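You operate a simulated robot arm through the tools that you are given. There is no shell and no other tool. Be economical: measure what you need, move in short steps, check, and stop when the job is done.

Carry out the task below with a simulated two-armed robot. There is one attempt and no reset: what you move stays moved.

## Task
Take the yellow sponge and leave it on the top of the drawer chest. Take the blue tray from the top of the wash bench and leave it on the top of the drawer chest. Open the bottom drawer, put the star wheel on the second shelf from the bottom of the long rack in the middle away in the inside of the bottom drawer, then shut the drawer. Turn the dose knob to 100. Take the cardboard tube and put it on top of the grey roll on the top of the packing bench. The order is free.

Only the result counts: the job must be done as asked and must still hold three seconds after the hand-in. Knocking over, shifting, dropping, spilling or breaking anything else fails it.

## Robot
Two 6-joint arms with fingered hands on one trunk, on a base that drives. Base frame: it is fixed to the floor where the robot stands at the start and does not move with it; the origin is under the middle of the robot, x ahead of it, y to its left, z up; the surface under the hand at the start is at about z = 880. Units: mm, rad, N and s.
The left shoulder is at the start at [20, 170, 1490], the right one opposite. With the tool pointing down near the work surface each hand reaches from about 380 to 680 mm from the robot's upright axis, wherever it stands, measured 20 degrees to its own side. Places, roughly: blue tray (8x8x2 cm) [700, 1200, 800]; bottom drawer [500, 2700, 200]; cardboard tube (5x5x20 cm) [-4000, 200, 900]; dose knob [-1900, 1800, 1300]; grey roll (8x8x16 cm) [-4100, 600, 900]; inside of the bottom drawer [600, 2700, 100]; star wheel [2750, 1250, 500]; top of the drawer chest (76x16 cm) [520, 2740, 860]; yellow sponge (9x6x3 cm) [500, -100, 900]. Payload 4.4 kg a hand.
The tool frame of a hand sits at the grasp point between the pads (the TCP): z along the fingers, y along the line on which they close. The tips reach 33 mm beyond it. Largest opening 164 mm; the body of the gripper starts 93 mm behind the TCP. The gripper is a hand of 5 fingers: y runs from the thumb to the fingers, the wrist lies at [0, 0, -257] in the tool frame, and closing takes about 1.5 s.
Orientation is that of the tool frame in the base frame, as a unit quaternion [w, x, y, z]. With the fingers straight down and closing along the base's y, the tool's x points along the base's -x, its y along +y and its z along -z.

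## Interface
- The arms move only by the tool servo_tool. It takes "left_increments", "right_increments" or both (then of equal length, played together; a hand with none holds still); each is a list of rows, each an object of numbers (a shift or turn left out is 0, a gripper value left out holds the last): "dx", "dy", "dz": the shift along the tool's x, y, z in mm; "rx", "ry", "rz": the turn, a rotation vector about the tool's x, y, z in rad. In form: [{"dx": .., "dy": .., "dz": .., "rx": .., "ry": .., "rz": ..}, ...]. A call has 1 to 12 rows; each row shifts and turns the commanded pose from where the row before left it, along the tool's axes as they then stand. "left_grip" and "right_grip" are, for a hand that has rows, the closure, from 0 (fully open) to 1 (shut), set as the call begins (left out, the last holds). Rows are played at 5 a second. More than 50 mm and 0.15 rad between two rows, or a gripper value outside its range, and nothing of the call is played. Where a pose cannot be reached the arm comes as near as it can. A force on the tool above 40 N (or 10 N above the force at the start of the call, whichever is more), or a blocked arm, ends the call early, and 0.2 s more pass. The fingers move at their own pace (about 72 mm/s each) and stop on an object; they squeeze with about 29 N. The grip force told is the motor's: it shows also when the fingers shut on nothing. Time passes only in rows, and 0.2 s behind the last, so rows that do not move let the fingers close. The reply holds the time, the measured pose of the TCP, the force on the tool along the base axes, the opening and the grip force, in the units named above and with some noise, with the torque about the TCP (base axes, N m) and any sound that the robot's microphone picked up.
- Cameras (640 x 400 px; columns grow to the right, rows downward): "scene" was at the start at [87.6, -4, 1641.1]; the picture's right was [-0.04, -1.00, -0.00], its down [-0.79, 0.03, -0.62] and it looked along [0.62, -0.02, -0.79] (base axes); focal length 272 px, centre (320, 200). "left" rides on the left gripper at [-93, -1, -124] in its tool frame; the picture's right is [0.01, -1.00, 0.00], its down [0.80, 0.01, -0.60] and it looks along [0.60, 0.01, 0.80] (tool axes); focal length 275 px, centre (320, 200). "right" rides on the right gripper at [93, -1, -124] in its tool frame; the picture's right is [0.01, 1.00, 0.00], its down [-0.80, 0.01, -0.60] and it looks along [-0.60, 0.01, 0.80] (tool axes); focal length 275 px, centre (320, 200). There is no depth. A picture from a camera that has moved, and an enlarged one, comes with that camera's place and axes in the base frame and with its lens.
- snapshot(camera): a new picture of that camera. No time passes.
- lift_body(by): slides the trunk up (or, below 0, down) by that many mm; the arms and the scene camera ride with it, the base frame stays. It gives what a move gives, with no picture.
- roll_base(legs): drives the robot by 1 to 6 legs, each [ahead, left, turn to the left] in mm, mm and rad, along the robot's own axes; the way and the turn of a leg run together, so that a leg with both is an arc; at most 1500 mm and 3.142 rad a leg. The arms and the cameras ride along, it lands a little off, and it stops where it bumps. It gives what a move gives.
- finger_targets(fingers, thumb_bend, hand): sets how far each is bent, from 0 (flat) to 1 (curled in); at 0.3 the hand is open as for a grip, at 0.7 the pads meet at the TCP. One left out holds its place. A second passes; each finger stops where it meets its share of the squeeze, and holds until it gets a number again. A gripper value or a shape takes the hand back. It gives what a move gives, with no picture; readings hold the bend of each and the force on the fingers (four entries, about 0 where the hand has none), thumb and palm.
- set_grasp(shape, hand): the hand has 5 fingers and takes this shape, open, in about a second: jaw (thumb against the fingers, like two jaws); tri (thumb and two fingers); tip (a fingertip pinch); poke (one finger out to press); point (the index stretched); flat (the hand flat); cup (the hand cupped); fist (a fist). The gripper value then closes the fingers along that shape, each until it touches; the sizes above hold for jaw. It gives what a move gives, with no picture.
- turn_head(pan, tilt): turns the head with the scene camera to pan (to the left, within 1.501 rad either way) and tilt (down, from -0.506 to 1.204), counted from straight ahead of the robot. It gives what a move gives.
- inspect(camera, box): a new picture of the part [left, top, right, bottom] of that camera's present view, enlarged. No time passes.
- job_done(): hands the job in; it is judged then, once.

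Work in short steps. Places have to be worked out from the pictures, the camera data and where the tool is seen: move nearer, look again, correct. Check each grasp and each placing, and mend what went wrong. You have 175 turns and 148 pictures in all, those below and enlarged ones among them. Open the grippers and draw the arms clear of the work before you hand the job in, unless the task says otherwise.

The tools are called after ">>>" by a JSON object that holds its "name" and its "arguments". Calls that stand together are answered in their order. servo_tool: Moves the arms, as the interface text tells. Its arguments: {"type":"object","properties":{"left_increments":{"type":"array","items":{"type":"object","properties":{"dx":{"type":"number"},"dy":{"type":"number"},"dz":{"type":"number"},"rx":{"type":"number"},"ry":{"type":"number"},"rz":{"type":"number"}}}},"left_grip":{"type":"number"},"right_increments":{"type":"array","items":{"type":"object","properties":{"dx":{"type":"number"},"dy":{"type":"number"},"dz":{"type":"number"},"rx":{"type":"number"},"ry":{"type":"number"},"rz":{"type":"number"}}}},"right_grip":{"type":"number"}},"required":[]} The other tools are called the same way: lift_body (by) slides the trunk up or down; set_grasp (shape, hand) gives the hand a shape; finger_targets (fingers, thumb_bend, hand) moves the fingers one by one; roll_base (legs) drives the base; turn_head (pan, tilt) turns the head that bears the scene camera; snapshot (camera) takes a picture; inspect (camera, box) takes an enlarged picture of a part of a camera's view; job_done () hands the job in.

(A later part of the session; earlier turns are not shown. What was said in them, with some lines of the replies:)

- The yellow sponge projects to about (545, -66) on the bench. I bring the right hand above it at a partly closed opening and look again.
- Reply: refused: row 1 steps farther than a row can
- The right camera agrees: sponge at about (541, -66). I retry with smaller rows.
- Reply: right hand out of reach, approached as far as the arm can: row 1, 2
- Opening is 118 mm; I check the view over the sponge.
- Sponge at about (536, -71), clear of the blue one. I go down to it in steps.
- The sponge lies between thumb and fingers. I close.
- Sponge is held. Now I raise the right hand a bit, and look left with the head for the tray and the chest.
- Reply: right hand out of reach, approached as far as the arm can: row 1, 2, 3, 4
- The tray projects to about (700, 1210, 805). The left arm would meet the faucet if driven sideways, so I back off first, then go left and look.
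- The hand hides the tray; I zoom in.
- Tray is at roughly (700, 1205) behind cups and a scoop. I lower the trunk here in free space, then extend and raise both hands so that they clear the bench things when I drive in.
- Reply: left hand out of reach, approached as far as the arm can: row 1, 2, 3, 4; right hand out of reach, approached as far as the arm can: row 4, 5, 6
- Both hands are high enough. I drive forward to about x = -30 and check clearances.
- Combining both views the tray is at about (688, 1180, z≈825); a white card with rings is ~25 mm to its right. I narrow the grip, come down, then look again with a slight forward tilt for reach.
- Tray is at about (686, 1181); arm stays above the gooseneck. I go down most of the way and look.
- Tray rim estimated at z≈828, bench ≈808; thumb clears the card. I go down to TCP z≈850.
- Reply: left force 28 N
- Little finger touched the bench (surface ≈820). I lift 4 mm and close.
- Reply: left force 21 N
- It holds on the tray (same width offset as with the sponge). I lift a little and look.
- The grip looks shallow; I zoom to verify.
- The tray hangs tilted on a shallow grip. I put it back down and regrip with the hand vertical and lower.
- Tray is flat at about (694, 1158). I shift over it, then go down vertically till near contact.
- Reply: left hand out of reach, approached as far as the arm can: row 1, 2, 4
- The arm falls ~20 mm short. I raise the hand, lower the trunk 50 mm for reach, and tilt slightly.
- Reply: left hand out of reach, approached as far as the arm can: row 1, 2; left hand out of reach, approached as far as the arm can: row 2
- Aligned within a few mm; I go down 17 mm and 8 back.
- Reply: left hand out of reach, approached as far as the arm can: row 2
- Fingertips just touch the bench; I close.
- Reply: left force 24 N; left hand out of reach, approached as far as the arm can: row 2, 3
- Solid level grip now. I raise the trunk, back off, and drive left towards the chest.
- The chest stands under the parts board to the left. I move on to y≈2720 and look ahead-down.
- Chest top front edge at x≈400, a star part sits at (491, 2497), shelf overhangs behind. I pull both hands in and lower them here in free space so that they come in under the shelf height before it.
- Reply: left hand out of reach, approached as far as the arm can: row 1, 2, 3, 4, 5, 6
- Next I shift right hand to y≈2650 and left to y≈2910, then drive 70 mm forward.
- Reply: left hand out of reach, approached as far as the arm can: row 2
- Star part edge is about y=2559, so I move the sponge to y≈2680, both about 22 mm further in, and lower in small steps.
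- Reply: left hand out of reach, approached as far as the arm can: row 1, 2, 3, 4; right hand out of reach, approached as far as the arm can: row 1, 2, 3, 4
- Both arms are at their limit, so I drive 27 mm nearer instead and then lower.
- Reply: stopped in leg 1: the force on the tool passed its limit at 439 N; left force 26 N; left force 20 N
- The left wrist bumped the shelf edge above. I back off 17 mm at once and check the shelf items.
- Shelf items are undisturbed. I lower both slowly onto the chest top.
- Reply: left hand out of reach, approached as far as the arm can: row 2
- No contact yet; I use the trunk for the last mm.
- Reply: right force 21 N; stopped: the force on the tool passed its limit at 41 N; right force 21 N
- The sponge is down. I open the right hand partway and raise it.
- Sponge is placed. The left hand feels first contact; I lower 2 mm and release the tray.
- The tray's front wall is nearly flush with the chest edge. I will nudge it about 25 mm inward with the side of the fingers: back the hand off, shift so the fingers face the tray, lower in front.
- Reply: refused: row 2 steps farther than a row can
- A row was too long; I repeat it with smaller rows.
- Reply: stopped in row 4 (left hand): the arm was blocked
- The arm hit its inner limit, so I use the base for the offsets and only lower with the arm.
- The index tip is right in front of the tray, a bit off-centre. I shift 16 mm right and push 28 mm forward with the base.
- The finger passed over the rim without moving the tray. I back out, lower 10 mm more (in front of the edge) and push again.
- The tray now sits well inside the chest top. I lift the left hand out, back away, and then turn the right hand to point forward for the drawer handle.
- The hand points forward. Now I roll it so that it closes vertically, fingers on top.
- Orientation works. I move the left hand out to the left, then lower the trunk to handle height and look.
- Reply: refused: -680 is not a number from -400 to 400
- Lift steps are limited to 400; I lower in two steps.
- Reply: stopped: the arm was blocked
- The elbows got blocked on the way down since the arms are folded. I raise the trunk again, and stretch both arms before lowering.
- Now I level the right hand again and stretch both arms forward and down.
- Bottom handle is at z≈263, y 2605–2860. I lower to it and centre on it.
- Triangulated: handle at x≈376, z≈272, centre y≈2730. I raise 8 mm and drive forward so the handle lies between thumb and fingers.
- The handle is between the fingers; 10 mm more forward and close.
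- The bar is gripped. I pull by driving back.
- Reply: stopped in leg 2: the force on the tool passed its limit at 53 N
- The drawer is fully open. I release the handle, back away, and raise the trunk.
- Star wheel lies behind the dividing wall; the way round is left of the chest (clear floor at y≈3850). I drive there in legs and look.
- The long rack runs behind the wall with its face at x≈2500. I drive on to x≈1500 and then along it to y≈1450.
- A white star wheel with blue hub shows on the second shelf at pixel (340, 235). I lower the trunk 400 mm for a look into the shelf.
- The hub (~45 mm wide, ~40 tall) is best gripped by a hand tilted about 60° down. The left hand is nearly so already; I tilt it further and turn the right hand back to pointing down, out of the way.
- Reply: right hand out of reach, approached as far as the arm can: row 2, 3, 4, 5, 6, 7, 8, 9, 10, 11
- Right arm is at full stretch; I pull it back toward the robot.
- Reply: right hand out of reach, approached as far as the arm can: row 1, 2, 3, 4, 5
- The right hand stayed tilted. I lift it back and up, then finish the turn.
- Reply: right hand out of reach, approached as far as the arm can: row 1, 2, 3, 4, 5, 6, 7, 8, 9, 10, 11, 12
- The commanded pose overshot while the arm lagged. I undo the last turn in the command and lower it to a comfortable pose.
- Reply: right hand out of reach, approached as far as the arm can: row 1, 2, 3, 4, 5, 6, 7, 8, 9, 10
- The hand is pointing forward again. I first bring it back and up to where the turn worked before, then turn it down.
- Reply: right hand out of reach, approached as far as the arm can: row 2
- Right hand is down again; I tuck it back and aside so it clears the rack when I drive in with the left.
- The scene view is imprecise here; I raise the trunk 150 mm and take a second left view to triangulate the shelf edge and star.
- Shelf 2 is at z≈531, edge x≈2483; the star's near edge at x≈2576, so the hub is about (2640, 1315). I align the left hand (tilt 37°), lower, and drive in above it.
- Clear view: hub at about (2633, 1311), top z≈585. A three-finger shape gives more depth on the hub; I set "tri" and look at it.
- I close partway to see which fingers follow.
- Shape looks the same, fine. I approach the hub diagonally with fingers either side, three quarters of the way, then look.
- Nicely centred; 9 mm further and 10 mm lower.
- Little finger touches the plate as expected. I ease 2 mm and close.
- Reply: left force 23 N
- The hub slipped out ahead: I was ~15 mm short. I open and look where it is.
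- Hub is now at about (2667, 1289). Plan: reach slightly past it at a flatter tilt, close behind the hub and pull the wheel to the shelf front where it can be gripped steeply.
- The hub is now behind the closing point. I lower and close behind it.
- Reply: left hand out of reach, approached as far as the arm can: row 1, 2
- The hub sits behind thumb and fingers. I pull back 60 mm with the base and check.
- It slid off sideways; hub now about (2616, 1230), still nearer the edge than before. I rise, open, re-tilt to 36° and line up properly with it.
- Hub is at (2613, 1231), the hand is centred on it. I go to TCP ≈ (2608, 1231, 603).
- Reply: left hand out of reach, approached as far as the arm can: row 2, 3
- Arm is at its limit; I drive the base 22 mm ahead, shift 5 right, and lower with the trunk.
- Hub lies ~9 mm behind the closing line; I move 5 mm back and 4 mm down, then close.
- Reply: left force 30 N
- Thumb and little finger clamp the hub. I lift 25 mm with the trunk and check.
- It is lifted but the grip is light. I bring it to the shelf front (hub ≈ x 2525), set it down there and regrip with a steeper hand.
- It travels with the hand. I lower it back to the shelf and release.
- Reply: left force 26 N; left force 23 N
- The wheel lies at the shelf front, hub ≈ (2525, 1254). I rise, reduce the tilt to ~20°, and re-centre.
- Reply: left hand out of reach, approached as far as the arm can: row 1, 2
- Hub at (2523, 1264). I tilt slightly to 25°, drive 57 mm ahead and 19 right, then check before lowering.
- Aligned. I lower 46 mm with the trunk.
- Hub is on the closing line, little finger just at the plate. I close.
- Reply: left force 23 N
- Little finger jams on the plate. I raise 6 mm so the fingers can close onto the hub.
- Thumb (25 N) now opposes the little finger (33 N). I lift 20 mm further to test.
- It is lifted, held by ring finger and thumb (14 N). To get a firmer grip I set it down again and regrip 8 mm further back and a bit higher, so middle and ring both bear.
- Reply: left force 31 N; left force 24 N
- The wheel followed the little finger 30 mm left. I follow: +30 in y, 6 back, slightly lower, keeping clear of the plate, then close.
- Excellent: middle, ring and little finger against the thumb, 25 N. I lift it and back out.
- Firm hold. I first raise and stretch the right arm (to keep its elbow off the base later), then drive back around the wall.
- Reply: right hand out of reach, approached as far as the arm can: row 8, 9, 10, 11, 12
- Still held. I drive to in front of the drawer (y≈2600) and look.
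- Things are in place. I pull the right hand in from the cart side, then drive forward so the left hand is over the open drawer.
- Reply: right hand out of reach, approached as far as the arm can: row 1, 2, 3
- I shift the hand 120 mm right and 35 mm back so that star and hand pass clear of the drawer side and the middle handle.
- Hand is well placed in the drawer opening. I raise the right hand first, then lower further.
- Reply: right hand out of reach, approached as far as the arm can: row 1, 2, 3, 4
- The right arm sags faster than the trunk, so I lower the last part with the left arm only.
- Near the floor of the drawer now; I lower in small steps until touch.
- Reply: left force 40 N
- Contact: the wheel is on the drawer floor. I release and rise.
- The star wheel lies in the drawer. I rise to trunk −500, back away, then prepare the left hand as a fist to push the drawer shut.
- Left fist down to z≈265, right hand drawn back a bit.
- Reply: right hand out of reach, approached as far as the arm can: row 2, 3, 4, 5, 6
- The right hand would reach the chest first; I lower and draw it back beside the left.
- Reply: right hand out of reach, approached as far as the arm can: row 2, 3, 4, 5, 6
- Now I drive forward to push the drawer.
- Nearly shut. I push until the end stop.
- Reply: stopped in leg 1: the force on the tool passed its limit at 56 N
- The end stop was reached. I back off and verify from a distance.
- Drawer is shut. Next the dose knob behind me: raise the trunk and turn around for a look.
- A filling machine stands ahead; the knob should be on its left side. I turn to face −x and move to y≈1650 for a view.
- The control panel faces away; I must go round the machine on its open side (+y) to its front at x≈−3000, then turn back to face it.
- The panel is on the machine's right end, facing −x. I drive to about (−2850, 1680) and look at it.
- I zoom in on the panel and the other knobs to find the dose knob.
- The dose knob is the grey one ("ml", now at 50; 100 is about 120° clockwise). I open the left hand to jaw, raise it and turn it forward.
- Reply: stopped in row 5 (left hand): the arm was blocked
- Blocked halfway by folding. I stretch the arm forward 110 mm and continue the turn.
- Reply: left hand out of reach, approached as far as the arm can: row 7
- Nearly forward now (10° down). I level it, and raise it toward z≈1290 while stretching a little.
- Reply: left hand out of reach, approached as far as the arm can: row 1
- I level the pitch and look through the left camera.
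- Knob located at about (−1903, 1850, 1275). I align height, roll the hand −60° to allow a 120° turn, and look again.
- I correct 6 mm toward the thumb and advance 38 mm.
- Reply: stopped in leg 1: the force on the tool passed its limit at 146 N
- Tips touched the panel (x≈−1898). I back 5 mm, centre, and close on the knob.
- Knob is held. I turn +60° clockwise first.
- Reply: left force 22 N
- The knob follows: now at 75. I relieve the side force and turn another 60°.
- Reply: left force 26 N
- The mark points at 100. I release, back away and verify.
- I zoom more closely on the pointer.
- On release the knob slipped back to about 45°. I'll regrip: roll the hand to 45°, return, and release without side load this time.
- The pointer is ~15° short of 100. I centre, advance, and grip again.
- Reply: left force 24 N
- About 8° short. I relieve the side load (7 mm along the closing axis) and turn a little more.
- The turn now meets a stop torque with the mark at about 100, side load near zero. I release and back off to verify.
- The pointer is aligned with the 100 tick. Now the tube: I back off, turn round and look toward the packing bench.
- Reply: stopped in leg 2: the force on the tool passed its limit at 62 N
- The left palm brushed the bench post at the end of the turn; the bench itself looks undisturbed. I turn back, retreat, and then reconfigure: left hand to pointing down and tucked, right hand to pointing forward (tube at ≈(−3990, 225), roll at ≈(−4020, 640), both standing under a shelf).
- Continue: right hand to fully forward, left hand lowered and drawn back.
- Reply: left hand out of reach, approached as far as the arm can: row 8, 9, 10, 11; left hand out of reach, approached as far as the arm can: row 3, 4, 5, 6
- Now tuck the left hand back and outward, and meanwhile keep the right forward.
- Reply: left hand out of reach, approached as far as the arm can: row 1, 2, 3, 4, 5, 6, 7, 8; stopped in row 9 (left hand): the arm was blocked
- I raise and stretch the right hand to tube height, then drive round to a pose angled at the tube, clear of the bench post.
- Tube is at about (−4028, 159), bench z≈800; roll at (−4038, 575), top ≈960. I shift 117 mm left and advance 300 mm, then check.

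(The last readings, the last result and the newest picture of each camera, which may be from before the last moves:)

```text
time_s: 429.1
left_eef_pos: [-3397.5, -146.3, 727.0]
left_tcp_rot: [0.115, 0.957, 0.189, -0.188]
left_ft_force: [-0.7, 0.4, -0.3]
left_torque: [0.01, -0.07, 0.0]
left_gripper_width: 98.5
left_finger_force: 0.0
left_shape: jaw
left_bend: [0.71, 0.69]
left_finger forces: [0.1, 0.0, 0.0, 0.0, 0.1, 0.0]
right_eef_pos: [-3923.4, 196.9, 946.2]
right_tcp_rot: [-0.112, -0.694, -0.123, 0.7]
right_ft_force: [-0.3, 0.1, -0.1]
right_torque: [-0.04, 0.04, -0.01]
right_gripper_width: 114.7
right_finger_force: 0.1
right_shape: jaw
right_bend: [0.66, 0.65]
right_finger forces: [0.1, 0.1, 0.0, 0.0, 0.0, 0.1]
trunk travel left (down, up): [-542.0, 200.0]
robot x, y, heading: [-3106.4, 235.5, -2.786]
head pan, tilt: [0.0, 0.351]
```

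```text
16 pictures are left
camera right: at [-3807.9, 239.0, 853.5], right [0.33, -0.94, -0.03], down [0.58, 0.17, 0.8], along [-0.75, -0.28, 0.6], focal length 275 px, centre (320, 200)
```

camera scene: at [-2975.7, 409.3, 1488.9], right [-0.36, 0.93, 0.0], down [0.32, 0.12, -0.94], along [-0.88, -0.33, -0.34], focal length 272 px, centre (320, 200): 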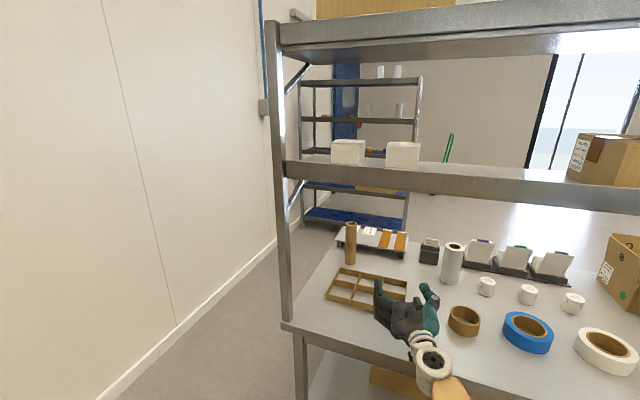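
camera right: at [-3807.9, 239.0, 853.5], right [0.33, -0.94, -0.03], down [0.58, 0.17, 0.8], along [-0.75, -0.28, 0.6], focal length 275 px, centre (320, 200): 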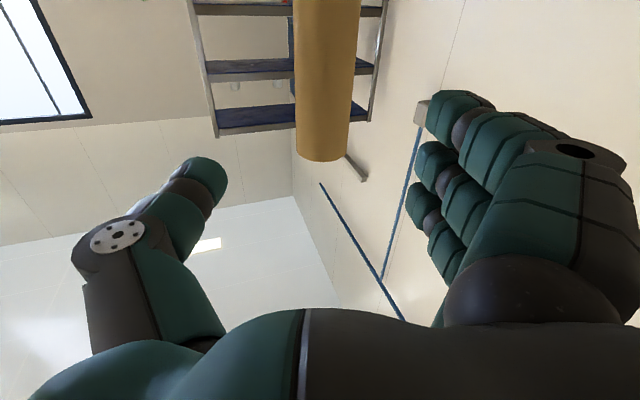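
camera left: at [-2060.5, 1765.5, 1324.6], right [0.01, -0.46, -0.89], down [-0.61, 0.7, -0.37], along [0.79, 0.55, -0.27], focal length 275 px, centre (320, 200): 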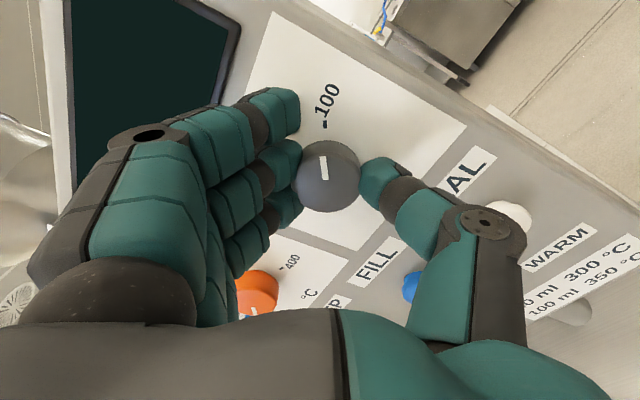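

Centred. I advance 113 mm more and close.

>>> {"name": "roll_base", "arguments": {"legs": [[113, 3, 0]]}}

>>> {"name": "servo_tool", "arguments": {"right_increments": [{}, {}, {}, {}, {}, {}, {}], "right_grip": 0.95}}

>>> {"name": "snapshot", "arguments": {"camera": "right"}}

```text
time_s: 430.4
left_eef_pos: [-3503.4, -190.1, 726.9]
left_tcp_rot: [0.114, 0.957, 0.188, -0.188]
left_ft_force: [-0.4, 0.2, -0.1]
left_torque: [0.0, -0.02, 0.0]
left_gripper_width: 98.8
left_finger_force: 0.1
left_shape: jaw
left_bend: [0.71, 0.69]
left_finger forces: [0.1, 0.0, 0.0, 0.0, 0.1, 0.0]
right_eef_pos: [-4030.4, 155.2, 945.5]
right_tcp_rot: [-0.11, -0.694, -0.122, 0.701]
right_ft_force: [-1.1, -0.2, -0.2]
right_torque: [-0.04, 0.07, -0.01]
right_gripper_width: 114.5
right_finger_force: 0.1
right_shape: jaw
right_bend: [0.66, 0.65]
right_finger forces: [0.0, 0.0, 0.0, 0.1, 0.0, 0.0]
trunk travel left (down, up): [-542.0, 200.0]
robot x, y, heading: [-3212.2, 195.4, -2.793]
head pan, tilt: [0.0, 0.351]
```

```text
time_s: 431.9
left_eef_pos: [-3503.2, -188.1, 727.3]
left_tcp_rot: [0.115, 0.957, 0.189, -0.189]
left_ft_force: [-0.6, -0.2, 0.3]
left_torque: [-0.02, -0.01, -0.01]
left_gripper_width: 98.6
left_finger_force: 0.1
left_shape: jaw
left_bend: [0.71, 0.69]
left_finger forces: [0.0, 0.0, 0.0, 0.0, 0.0, 0.1]
right_eef_pos: [-4027.6, 155.1, 947.4]
right_tcp_rot: [-0.11, -0.694, -0.123, 0.701]
right_ft_force: [0.3, -0.4, -0.2]
right_torque: [-0.04, 0.0, 0.0]
right_gripper_width: 39.3
right_finger_force: 28.9
right_shape: jaw
right_bend: [0.72, 0.76]
right_finger forces: [4.6, 8.0, 13.7, 0.2, 25.4, 0.1]
trunk travel left (down, up): [-542.0, 200.0]
robot x, y, heading: [-3208.1, 192.9, -2.792]
head pan, tilt: [0.0, 0.351]
```

```text
15 pictures are left
camera right: at [-3913.3, 197.2, 854.2], right [0.33, -0.94, -0.03], down [0.58, 0.17, 0.8], along [-0.75, -0.28, 0.61], focal length 275 px, centre (320, 200)
```

right: 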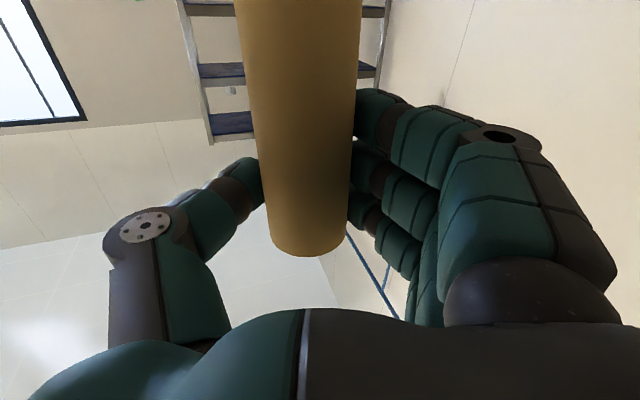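

Good grip. I lift it 80 mm with the trunk, then 90 mm with the arm.

>>> {"name": "lift_body", "arguments": {"by": 80}}

>>> {"name": "servo_tool", "arguments": {"right_increments": [{"dx": -22}, {"dx": -23}, {"dx": -23}, {"dx": -22}, {}]}}

>>> {"name": "snapshot", "arguments": {"camera": "scene"}}

```text
time_s: 433.1
left_eef_pos: [-3503.3, -188.7, 806.4]
left_tcp_rot: [0.115, 0.957, 0.188, -0.189]
left_ft_force: [-0.7, 0.4, 0.0]
left_torque: [0.01, 0.01, -0.01]
left_gripper_width: 98.7
left_finger_force: 0.0
left_shape: jaw
left_bend: [0.71, 0.69]
left_finger forces: [0.0, 0.0, 0.0, 0.0, 0.0, 0.1]
right_eef_pos: [-4027.3, 155.6, 1027.2]
right_tcp_rot: [-0.111, -0.694, -0.123, 0.701]
right_ft_force: [0.3, 0.7, -0.5]
right_torque: [0.02, 0.03, 0.02]
right_gripper_width: 39.4
right_finger_force: 29.2
right_shape: jaw
right_bend: [0.72, 0.76]
right_finger forces: [4.7, 8.2, 13.7, 0.1, 25.4, 0.0]
trunk travel left (down, up): [-622.0, 120.0]
robot x, y, heading: [-3213.0, 195.3, -2.791]
head pan, tilt: [0.0, 0.351]
```

```text
time_s: 434.3
left_eef_pos: [-3502.4, -189.0, 806.5]
left_tcp_rot: [0.115, 0.957, 0.188, -0.19]
left_ft_force: [0.2, -0.3, 0.0]
left_torque: [0.01, 0.01, 0.01]
left_gripper_width: 98.5
left_finger_force: 0.1
left_shape: jaw
left_bend: [0.71, 0.69]
left_finger forces: [0.1, 0.1, 0.0, 0.0, 0.0, 0.1]
right_eef_pos: [-4062.9, 144.8, 1056.1]
right_tcp_rot: [-0.112, -0.691, -0.122, 0.704]
right_ft_force: [1.4, -0.7, -1.4]
right_torque: [-0.04, 0.01, 0.01]
right_gripper_width: 39.3
right_finger_force: 29.0
right_shape: jaw
right_bend: [0.72, 0.76]
right_finger forces: [4.5, 8.2, 13.7, 0.0, 25.4, 0.1]
right hand out of reach, approached as far as the arm can: row 1, 2, 3, 4
trunk travel left (down, up): [-622.0, 120.0]
robot x, y, heading: [-3212.5, 194.6, -2.79]
head pan, tilt: [0.0, 0.351]
```

```text
14 pictures are left
camera scene: at [-3306.9, 156.8, 1569.0], right [-0.35, 0.94, 0.0], down [0.32, 0.12, -0.94], along [-0.88, -0.32, -0.34], focal length 272 px, centre (320, 200)
```

scene: 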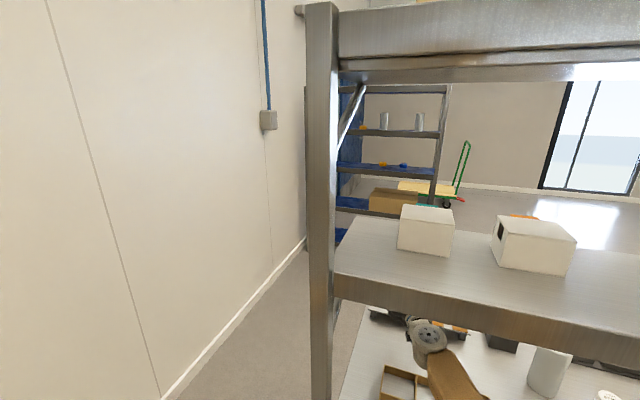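

The arm is at its inner limit; I raise the trunk 80 mm so the tube bottom (~990) clears the roll (~960), then move over toward the roll.

>>> {"name": "lift_body", "arguments": {"by": 80}}

>>> {"name": "roll_base", "arguments": {"legs": [[-173, -382, 0]]}}

>>> {"name": "turn_head", "arguments": {"pan": -0.3, "tilt": 0.55}}

>>> {"name": "snapshot", "arguments": {"camera": "scene"}}

```text
time_s: 435.5
left_eef_pos: [-3503.7, -189.0, 887.0]
left_tcp_rot: [0.115, 0.957, 0.189, -0.188]
left_ft_force: [-0.2, -0.6, -0.7]
left_torque: [-0.04, 0.01, -0.01]
left_gripper_width: 98.5
left_finger_force: 0.1
left_shape: jaw
left_bend: [0.71, 0.69]
left_finger forces: [0.1, 0.1, 0.0, 0.0, 0.0, 0.0]
right_eef_pos: [-4063.6, 144.9, 1136.1]
right_tcp_rot: [-0.111, -0.692, -0.122, 0.703]
right_ft_force: [-0.5, 0.3, 0.1]
right_torque: [0.02, 0.0, 0.01]
right_gripper_width: 39.3
right_finger_force: 28.9
right_shape: jaw
right_bend: [0.72, 0.76]
right_finger forces: [4.6, 8.1, 13.7, 0.0, 25.4, 0.0]
trunk travel left (down, up): [-702.0, 40.0]
robot x, y, heading: [-3213.8, 199.9, -2.787]
head pan, tilt: [0.0, 0.351]
```

```text
time_s: 438.1
left_eef_pos: [-3476.5, 231.5, 889.0]
left_tcp_rot: [0.113, 0.958, 0.185, -0.19]
left_ft_force: [0.2, -0.3, 0.5]
left_torque: [-0.03, -0.01, 0.04]
left_gripper_width: 98.6
left_finger_force: 0.1
left_shape: jaw
left_bend: [0.71, 0.69]
left_finger forces: [0.0, 0.1, 0.1, 0.0, 0.0, 0.0]
right_eef_pos: [-4035.0, 569.5, 1135.8]
right_tcp_rot: [-0.11, -0.692, -0.12, 0.704]
right_ft_force: [-0.5, 0.3, -0.3]
right_torque: [0.08, -0.04, 0.07]
right_gripper_width: 39.2
right_finger_force: 29.1
right_shape: jaw
right_bend: [0.72, 0.76]
right_finger forces: [4.6, 8.2, 13.6, 0.0, 25.5, 0.0]
trunk travel left (down, up): [-702.0, 40.0]
robot x, y, heading: [-3184.9, 612.0, -2.793]
head pan, tilt: [0.0, 0.351]
```

```text
time_s: 438.9
left_eef_pos: [-3476.7, 231.2, 887.7]
left_tcp_rot: [0.114, 0.958, 0.185, -0.19]
left_ft_force: [0.3, -0.4, 0.6]
left_torque: [-0.01, -0.03, 0.01]
left_gripper_width: 98.4
left_finger_force: 0.1
left_shape: jaw
left_bend: [0.71, 0.69]
left_finger forces: [0.0, 0.0, 0.0, 0.1, 0.1, 0.0]
right_eef_pos: [-4034.4, 567.4, 1136.7]
right_tcp_rot: [-0.11, -0.691, -0.121, 0.704]
right_ft_force: [0.2, -0.4, -0.7]
right_torque: [-0.02, 0.02, -0.02]
right_gripper_width: 39.3
right_finger_force: 29.0
right_shape: jaw
right_bend: [0.72, 0.76]
right_finger forces: [4.6, 8.2, 13.7, 0.0, 25.5, 0.0]
trunk travel left (down, up): [-702.0, 40.0]
robot x, y, heading: [-3177.6, 608.5, -2.791]
head pan, tilt: [-0.3, 0.55]
```

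```text
13 pictures are left
camera scene: at [-3279.2, 602.3, 1630.8], right [-0.05, 1.0, 0.0], down [0.52, 0.02, -0.85], along [-0.85, -0.04, -0.52], focal length 272 px, centre (320, 200)
```

scene: 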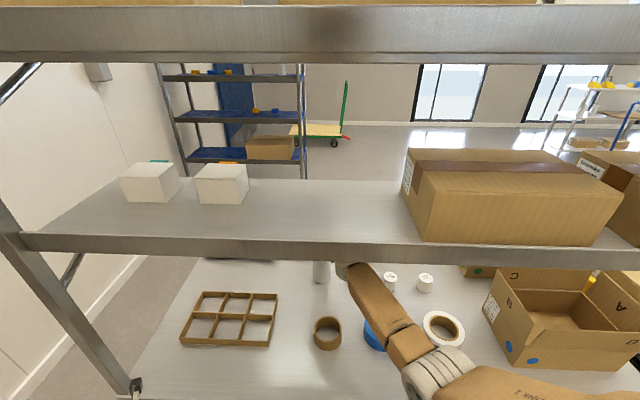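

The shelf hides the tube, but the roll's lower part is visible. I zoom on it to fix its position.

>>> {"name": "inspect", "arguments": {"camera": "scene", "box": [290, 250, 354, 290]}}

```text
10.00 times, centred on (322, 270) of scene
camera zoom: at [-3279.2, 602.3, 1630.8], right [-0.05, 1.0, 0.0], down [0.52, 0.02, -0.85], along [-0.85, -0.04, -0.52], focal length 2715 px, centre (300, -500)
```

zoom: 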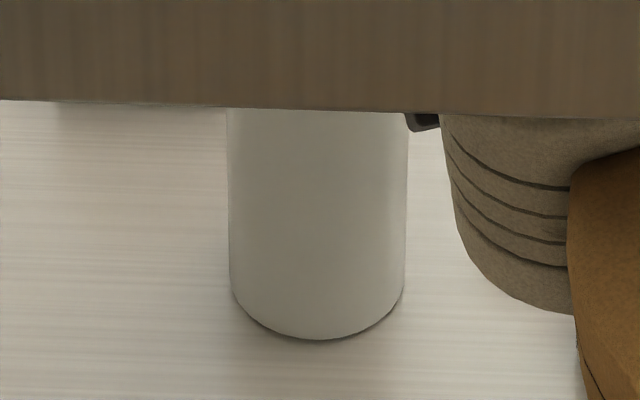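

The roll's centre comes to about (−4042, 571); the tube is within ~5 mm of it. I lower carefully.

>>> {"name": "lift_body", "arguments": {"by": -20}}

>>> {"name": "lift_body", "arguments": {"by": -6}}

>>> {"name": "lift_body", "arguments": {"by": -4}}

```text
time_s: 439.5
left_eef_pos: [-3476.9, 231.3, 868.7]
left_tcp_rot: [0.114, 0.957, 0.186, -0.189]
left_ft_force: [0.1, -0.3, 0.2]
left_torque: [0.03, 0.04, 0.04]
left_gripper_width: 98.4
left_finger_force: 0.0
left_shape: jaw
left_bend: [0.71, 0.69]
left_finger forces: [0.0, 0.0, 0.0, 0.1, 0.0, 0.1]
right_eef_pos: [-4035.1, 567.8, 1116.3]
right_tcp_rot: [-0.11, -0.691, -0.121, 0.704]
right_ft_force: [0.3, 0.2, 0.0]
right_torque: [0.03, -0.01, -0.02]
right_gripper_width: 39.2
right_finger_force: 28.6
right_shape: jaw
right_bend: [0.72, 0.76]
right_finger forces: [4.6, 8.3, 13.7, 0.1, 25.3, 0.1]
trunk travel left (down, up): [-682.0, 60.0]
robot x, y, heading: [-3183.8, 611.5, -2.794]
head pan, tilt: [-0.3, 0.55]
```

```text
time_s: 440.1
left_eef_pos: [-3477.5, 230.5, 861.6]
left_tcp_rot: [0.114, 0.957, 0.185, -0.19]
left_ft_force: [0.6, 0.6, -0.1]
left_torque: [-0.02, -0.01, 0.02]
left_gripper_width: 98.5
left_finger_force: 0.0
left_shape: jaw
left_bend: [0.71, 0.69]
left_finger forces: [0.0, 0.0, 0.0, 0.0, 0.0, 0.0]
right_eef_pos: [-4034.2, 568.2, 1109.8]
right_tcp_rot: [-0.109, -0.691, -0.12, 0.704]
right_ft_force: [0.4, 0.1, 0.3]
right_torque: [-0.01, -0.01, -0.03]
right_gripper_width: 39.3
right_finger_force: 28.8
right_shape: jaw
right_bend: [0.72, 0.76]
right_finger forces: [4.7, 8.2, 13.7, 0.0, 25.5, 0.1]
trunk travel left (down, up): [-676.0, 66.0]
robot x, y, heading: [-3177.8, 614.4, -2.793]
head pan, tilt: [-0.3, 0.55]
```

```text
time_s: 440.6
left_eef_pos: [-3476.8, 230.5, 858.0]
left_tcp_rot: [0.114, 0.958, 0.185, -0.19]
left_ft_force: [0.2, 1.1, 0.5]
left_torque: [-0.01, -0.01, 0.0]
left_gripper_width: 98.5
left_finger_force: 0.1
left_shape: jaw
left_bend: [0.71, 0.69]
left_finger forces: [0.0, 0.0, 0.0, 0.1, 0.0, 0.1]
right_eef_pos: [-4034.2, 569.5, 1106.0]
right_tcp_rot: [-0.11, -0.691, -0.12, 0.705]
right_ft_force: [-0.2, -1.1, 1.5]
right_torque: [-0.02, 0.03, 0.02]
right_gripper_width: 39.6
right_finger_force: 28.8
right_shape: jaw
right_bend: [0.72, 0.76]
right_finger forces: [4.5, 8.2, 13.7, 0.0, 25.4, 0.0]
trunk travel left (down, up): [-672.0, 70.0]
robot x, y, heading: [-3181.6, 611.9, -2.797]
head pan, tilt: [-0.3, 0.55]
```

A first hint of contact at 1106, as expected. Two more mm steps.

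>>> {"name": "lift_body", "arguments": {"by": -2}}

>>> {"name": "lift_body", "arguments": {"by": -2}}

>>> {"name": "snapshot", "arguments": {"camera": "right"}}

```text
time_s: 441.1
left_eef_pos: [-3475.0, 230.1, 855.2]
left_tcp_rot: [0.115, 0.957, 0.185, -0.189]
left_ft_force: [0.4, 0.1, -0.3]
left_torque: [0.02, -0.04, 0.0]
left_gripper_width: 98.7
left_finger_force: 0.1
left_shape: jaw
left_bend: [0.71, 0.69]
left_finger forces: [0.1, 0.0, 0.0, 0.0, 0.0, 0.0]
right_eef_pos: [-4034.1, 568.6, 1106.2]
right_tcp_rot: [-0.11, -0.69, -0.12, 0.705]
right_ft_force: [-1.1, 0.4, 9.1]
right_torque: [-0.05, 0.1, 0.02]
right_gripper_width: 39.2
right_finger_force: 29.1
right_shape: jaw
right_bend: [0.72, 0.76]
right_finger forces: [4.7, 8.2, 13.4, 0.0, 26.1, 0.0]
trunk travel left (down, up): [-670.0, 72.0]
robot x, y, heading: [-3184.5, 610.9, -2.793]
head pan, tilt: [-0.3, 0.55]
```

```text
time_s: 441.7
left_eef_pos: [-3475.0, 232.0, 853.8]
left_tcp_rot: [0.113, 0.958, 0.184, -0.19]
left_ft_force: [-0.1, 0.4, -0.4]
left_torque: [-0.03, -0.03, 0.0]
left_gripper_width: 98.6
left_finger_force: 0.0
left_shape: jaw
left_bend: [0.71, 0.69]
left_finger forces: [0.1, 0.1, 0.0, 0.1, 0.1, 0.0]
right_eef_pos: [-4033.6, 567.8, 1106.8]
right_tcp_rot: [-0.11, -0.689, -0.12, 0.706]
right_ft_force: [-1.1, 0.6, 17.4]
right_torque: [-0.12, 0.25, -0.02]
right_gripper_width: 39.2
right_finger_force: 29.6
right_shape: jaw
right_bend: [0.72, 0.76]
right_finger forces: [5.3, 8.3, 12.7, 0.0, 26.5, 0.1]
trunk travel left (down, up): [-668.0, 74.0]
robot x, y, heading: [-3179.0, 611.3, -2.794]
head pan, tilt: [-0.3, 0.55]
```

```text
11 pictures are left
camera right: at [-3920.0, 609.3, 1011.5], right [0.32, -0.95, -0.03], down [0.59, 0.17, 0.79], along [-0.74, -0.27, 0.62], focal length 275 px, centre (320, 200)
```

right: 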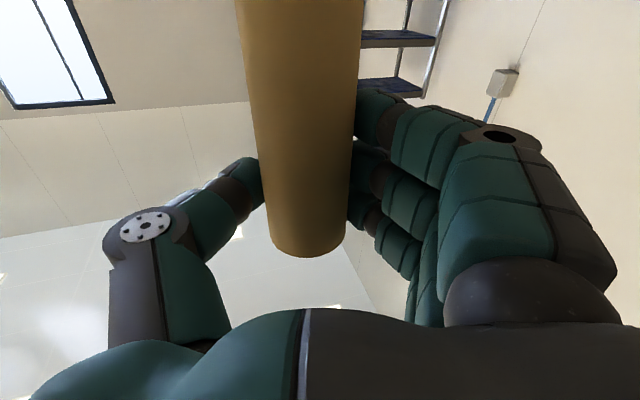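

Firm, centred contact on top of the roll. I relieve the pressure and open the hand.

>>> {"name": "lift_body", "arguments": {"by": 3}}

>>> {"name": "servo_tool", "arguments": {"right_increments": [{}, {}, {}, {}, {}, {}], "right_grip": 0.25}}

>>> {"name": "snapshot", "arguments": {"camera": "right"}}

```text
time_s: 442.2
left_eef_pos: [-3476.2, 230.8, 857.9]
left_tcp_rot: [0.115, 0.957, 0.185, -0.19]
left_ft_force: [0.0, 0.3, 0.2]
left_torque: [0.02, 0.0, -0.02]
left_gripper_width: 98.7
left_finger_force: 0.0
left_shape: jaw
left_bend: [0.71, 0.69]
left_finger forces: [0.1, 0.1, 0.0, 0.1, 0.0, 0.1]
right_eef_pos: [-4034.5, 568.9, 1106.5]
right_tcp_rot: [-0.11, -0.691, -0.12, 0.704]
right_ft_force: [-1.8, -0.1, 15.5]
right_torque: [-0.14, 0.23, -0.04]
right_gripper_width: 39.3
right_finger_force: 28.9
right_shape: jaw
right_bend: [0.72, 0.76]
right_finger forces: [5.6, 8.6, 12.5, 0.0, 26.1, 0.1]
trunk travel left (down, up): [-671.0, 71.0]
robot x, y, heading: [-3182.4, 609.7, -2.799]
head pan, tilt: [-0.3, 0.55]
```

```text
time_s: 443.6
left_eef_pos: [-3476.3, 230.8, 856.5]
left_tcp_rot: [0.114, 0.958, 0.184, -0.19]
left_ft_force: [0.0, 0.6, -0.3]
left_torque: [0.03, 0.0, -0.01]
left_gripper_width: 98.9
left_finger_force: 0.0
left_shape: jaw
left_bend: [0.71, 0.69]
left_finger forces: [0.0, 0.1, 0.0, 0.0, 0.0, 0.1]
right_eef_pos: [-4035.1, 568.3, 1104.5]
right_tcp_rot: [-0.11, -0.691, -0.12, 0.704]
right_ft_force: [-0.5, 0.0, -0.4]
right_torque: [0.02, 0.04, 0.01]
right_gripper_width: 122.3
right_finger_force: 0.0
right_shape: jaw
right_bend: [0.63, 0.62]
right_finger forces: [0.0, 0.0, 0.0, 0.0, 0.0, 0.0]
trunk travel left (down, up): [-671.0, 71.0]
robot x, y, heading: [-3181.6, 612.2, -2.796]
head pan, tilt: [-0.3, 0.55]
```

```text
10 pictures are left
camera right: at [-3920.4, 609.7, 1010.8], right [0.32, -0.95, -0.03], down [0.59, 0.17, 0.79], along [-0.74, -0.27, 0.61], focal length 275 px, centre (320, 200)
```

right: 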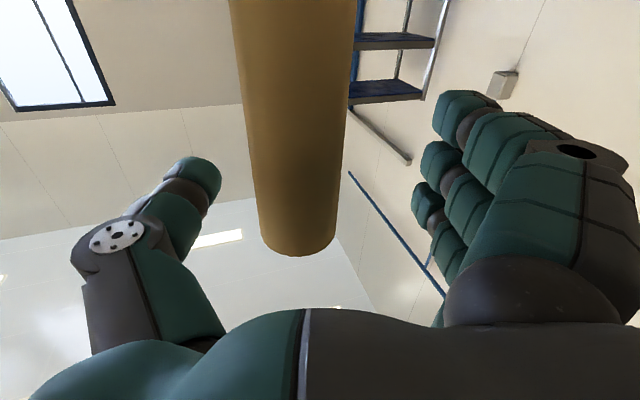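

The tube stands freely. I back the hand straight out.

>>> {"name": "roll_base", "arguments": {"legs": [[-420, 0, 0]]}}

>>> {"name": "turn_head", "arguments": {"pan": -0.15, "tilt": 0.35}}

>>> {"name": "snapshot", "arguments": {"camera": "scene"}}

```text
time_s: 446.2
left_eef_pos: [-3074.7, 377.7, 858.1]
left_tcp_rot: [0.113, 0.958, 0.182, -0.19]
left_ft_force: [0.1, -0.1, 0.3]
left_torque: [-0.04, 0.05, 0.02]
left_gripper_width: 98.6
left_finger_force: 0.0
left_shape: jaw
left_bend: [0.71, 0.69]
left_finger forces: [0.1, 0.0, 0.1, 0.1, 0.0, 0.0]
right_eef_pos: [-3630.8, 718.2, 1106.3]
right_tcp_rot: [-0.108, -0.691, -0.118, 0.705]
right_ft_force: [0.5, -0.1, 0.9]
right_torque: [-0.02, -0.01, 0.04]
right_gripper_width: 122.6
right_finger_force: 0.1
right_shape: jaw
right_bend: [0.63, 0.62]
right_finger forces: [0.0, 0.1, 0.0, 0.0, 0.0, 0.1]
trunk travel left (down, up): [-671.0, 71.0]
robot x, y, heading: [-2776.7, 754.8, -2.797]
head pan, tilt: [-0.3, 0.55]
```

```text
time_s: 446.9
left_eef_pos: [-3075.6, 376.2, 856.8]
left_tcp_rot: [0.113, 0.958, 0.181, -0.19]
left_ft_force: [0.4, -0.4, -0.2]
left_torque: [0.01, 0.0, -0.04]
left_gripper_width: 98.6
left_finger_force: 0.0
left_shape: jaw
left_bend: [0.71, 0.69]
left_finger forces: [0.0, 0.1, 0.0, 0.0, 0.0, 0.0]
right_eef_pos: [-3632.1, 719.7, 1104.8]
right_tcp_rot: [-0.107, -0.691, -0.118, 0.705]
right_ft_force: [0.3, 0.4, -0.4]
right_torque: [-0.02, -0.02, 0.0]
right_gripper_width: 122.4
right_finger_force: 0.1
right_shape: jaw
right_bend: [0.63, 0.62]
right_finger forces: [0.0, 0.1, 0.1, 0.0, 0.0, 0.0]
trunk travel left (down, up): [-671.0, 71.0]
robot x, y, heading: [-2780.6, 759.1, -2.8]
head pan, tilt: [-0.15, 0.351]
```

```text
9 pictures are left
camera scene: at [-2878.2, 733.4, 1617.9], right [-0.19, 0.98, 0.0], down [0.34, 0.06, -0.94], along [-0.92, -0.18, -0.34], focal length 272 px, centre (320, 200)
```

scene: 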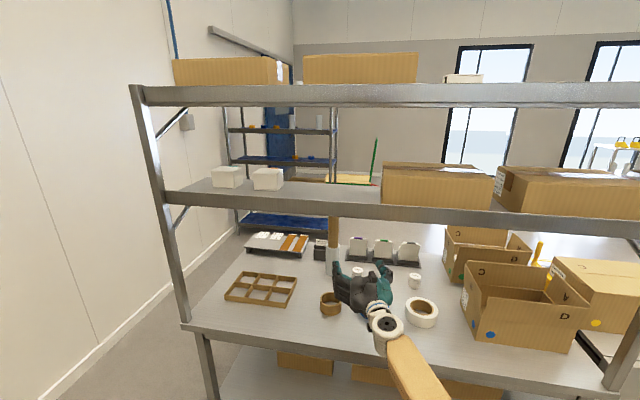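

The tube appears standing on the roll; I zoom to confirm.

>>> {"name": "inspect", "arguments": {"camera": "scene", "box": [290, 195, 390, 275]}}

```text
5.00 times, centred on (340, 235) of scene
camera zoom: at [-2878.2, 733.4, 1617.9], right [-0.19, 0.98, 0.0], down [0.34, 0.06, -0.94], along [-0.92, -0.18, -0.34], focal length 1357 px, centre (220, 25)
```

zoom: 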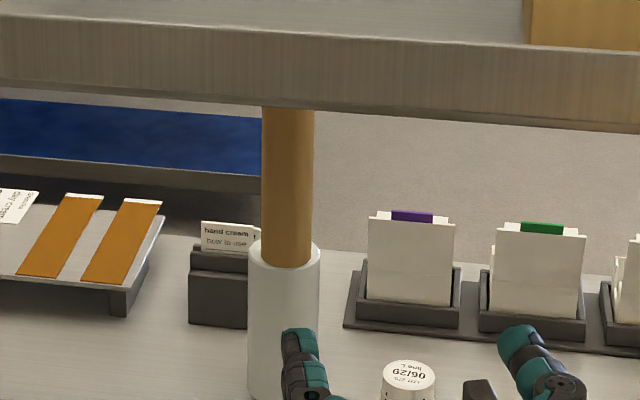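

Tube stands centred on the roll. I back off clear of the bench, opening both hands.

>>> {"name": "roll_base", "arguments": {"legs": [[-220, 0, 0]]}}

>>> {"name": "servo_tool", "arguments": {"left_increments": [{}, {}, {}], "right_increments": [{}, {}, {}], "left_grip": 0, "right_grip": 0}}

>>> {"name": "snapshot", "arguments": {"camera": "scene"}}

```text
time_s: 448.6
left_eef_pos: [-2864.2, 452.1, 858.4]
left_tcp_rot: [0.114, 0.958, 0.183, -0.19]
left_ft_force: [0.1, 0.5, -0.4]
left_torque: [-0.03, 0.06, 0.01]
left_gripper_width: 98.7
left_finger_force: 0.0
left_shape: jaw
left_bend: [0.71, 0.69]
left_finger forces: [0.1, 0.0, 0.0, 0.0, 0.0, 0.0]
right_eef_pos: [-3422.6, 791.0, 1106.3]
right_tcp_rot: [-0.108, -0.691, -0.118, 0.705]
right_ft_force: [0.2, 0.4, 1.4]
right_torque: [0.01, -0.02, 0.01]
right_gripper_width: 122.7
right_finger_force: 0.0
right_shape: jaw
right_bend: [0.63, 0.62]
right_finger forces: [0.0, 0.0, 0.0, 0.0, 0.0, 0.1]
trunk travel left (down, up): [-671.0, 71.0]
robot x, y, heading: [-2570.2, 830.6, -2.803]
head pan, tilt: [-0.15, 0.351]
```

```text
time_s: 449.4
left_eef_pos: [-2865.6, 450.2, 857.7]
left_tcp_rot: [0.113, 0.958, 0.183, -0.19]
left_ft_force: [-0.3, -0.4, -1.4]
left_torque: [0.03, 0.02, 0.0]
left_gripper_width: 163.9
left_finger_force: 0.1
left_shape: jaw
left_bend: [0.3, 0.3]
left_finger forces: [0.0, 0.1, 0.0, 0.1, 0.0, 0.1]
right_eef_pos: [-3422.9, 790.1, 1104.6]
right_tcp_rot: [-0.108, -0.691, -0.119, 0.705]
right_ft_force: [0.2, 0.1, -0.9]
right_torque: [0.03, 0.02, 0.02]
right_gripper_width: 163.9
right_finger_force: 0.0
right_shape: jaw
right_bend: [0.3, 0.3]
right_finger forces: [0.0, 0.0, 0.0, 0.0, 0.1, 0.1]
trunk travel left (down, up): [-671.0, 71.0]
robot x, y, heading: [-2567.2, 830.8, -2.8]
head pan, tilt: [-0.15, 0.351]
```

```text
7 pictures are left
camera scene: at [-2668.5, 807.4, 1618.0], right [-0.19, 0.98, 0.0], down [0.34, 0.07, -0.94], along [-0.92, -0.18, -0.34], focal length 272 px, centre (320, 200)
```

scene: 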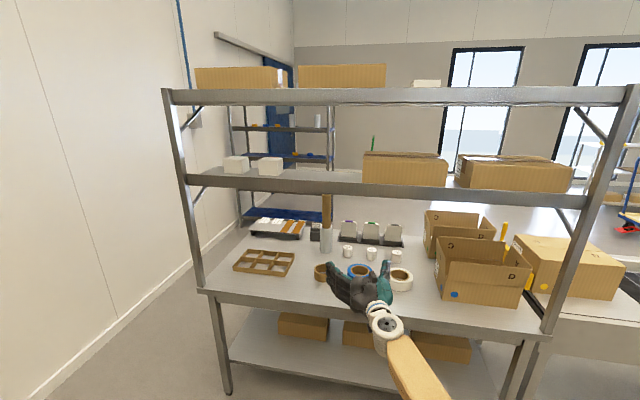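

Everything on the bench is in order, the arms are clear and the hands open. I hand the job in.

>>> {"name": "job_done", "arguments": {}}

```text
The job is handed in.
```

I finished all five parts and handed the job in; nothing has come back yet on how it was judged.

- **Sponge and tray:** both are on top of the drawer chest. I nudged the tray inward after it first landed flush with the front edge.
- **Star wheel:** it is inside the bottom drawer, and the drawer is shut.
- **Dose knob:** it reads 100. It slipped back once when I let go, so I turned it again; in the close-up after that release it was within about 4° of the mark.
- **Tube:** it is standing centred on the grey roll.

Along the way I hit fixed structures three times: the shelf above the chest (439 N), the machine panel (146 N), and either the packing bench or a post of it (62 N). Nothing looked out of place in the pictures I took afterwards.
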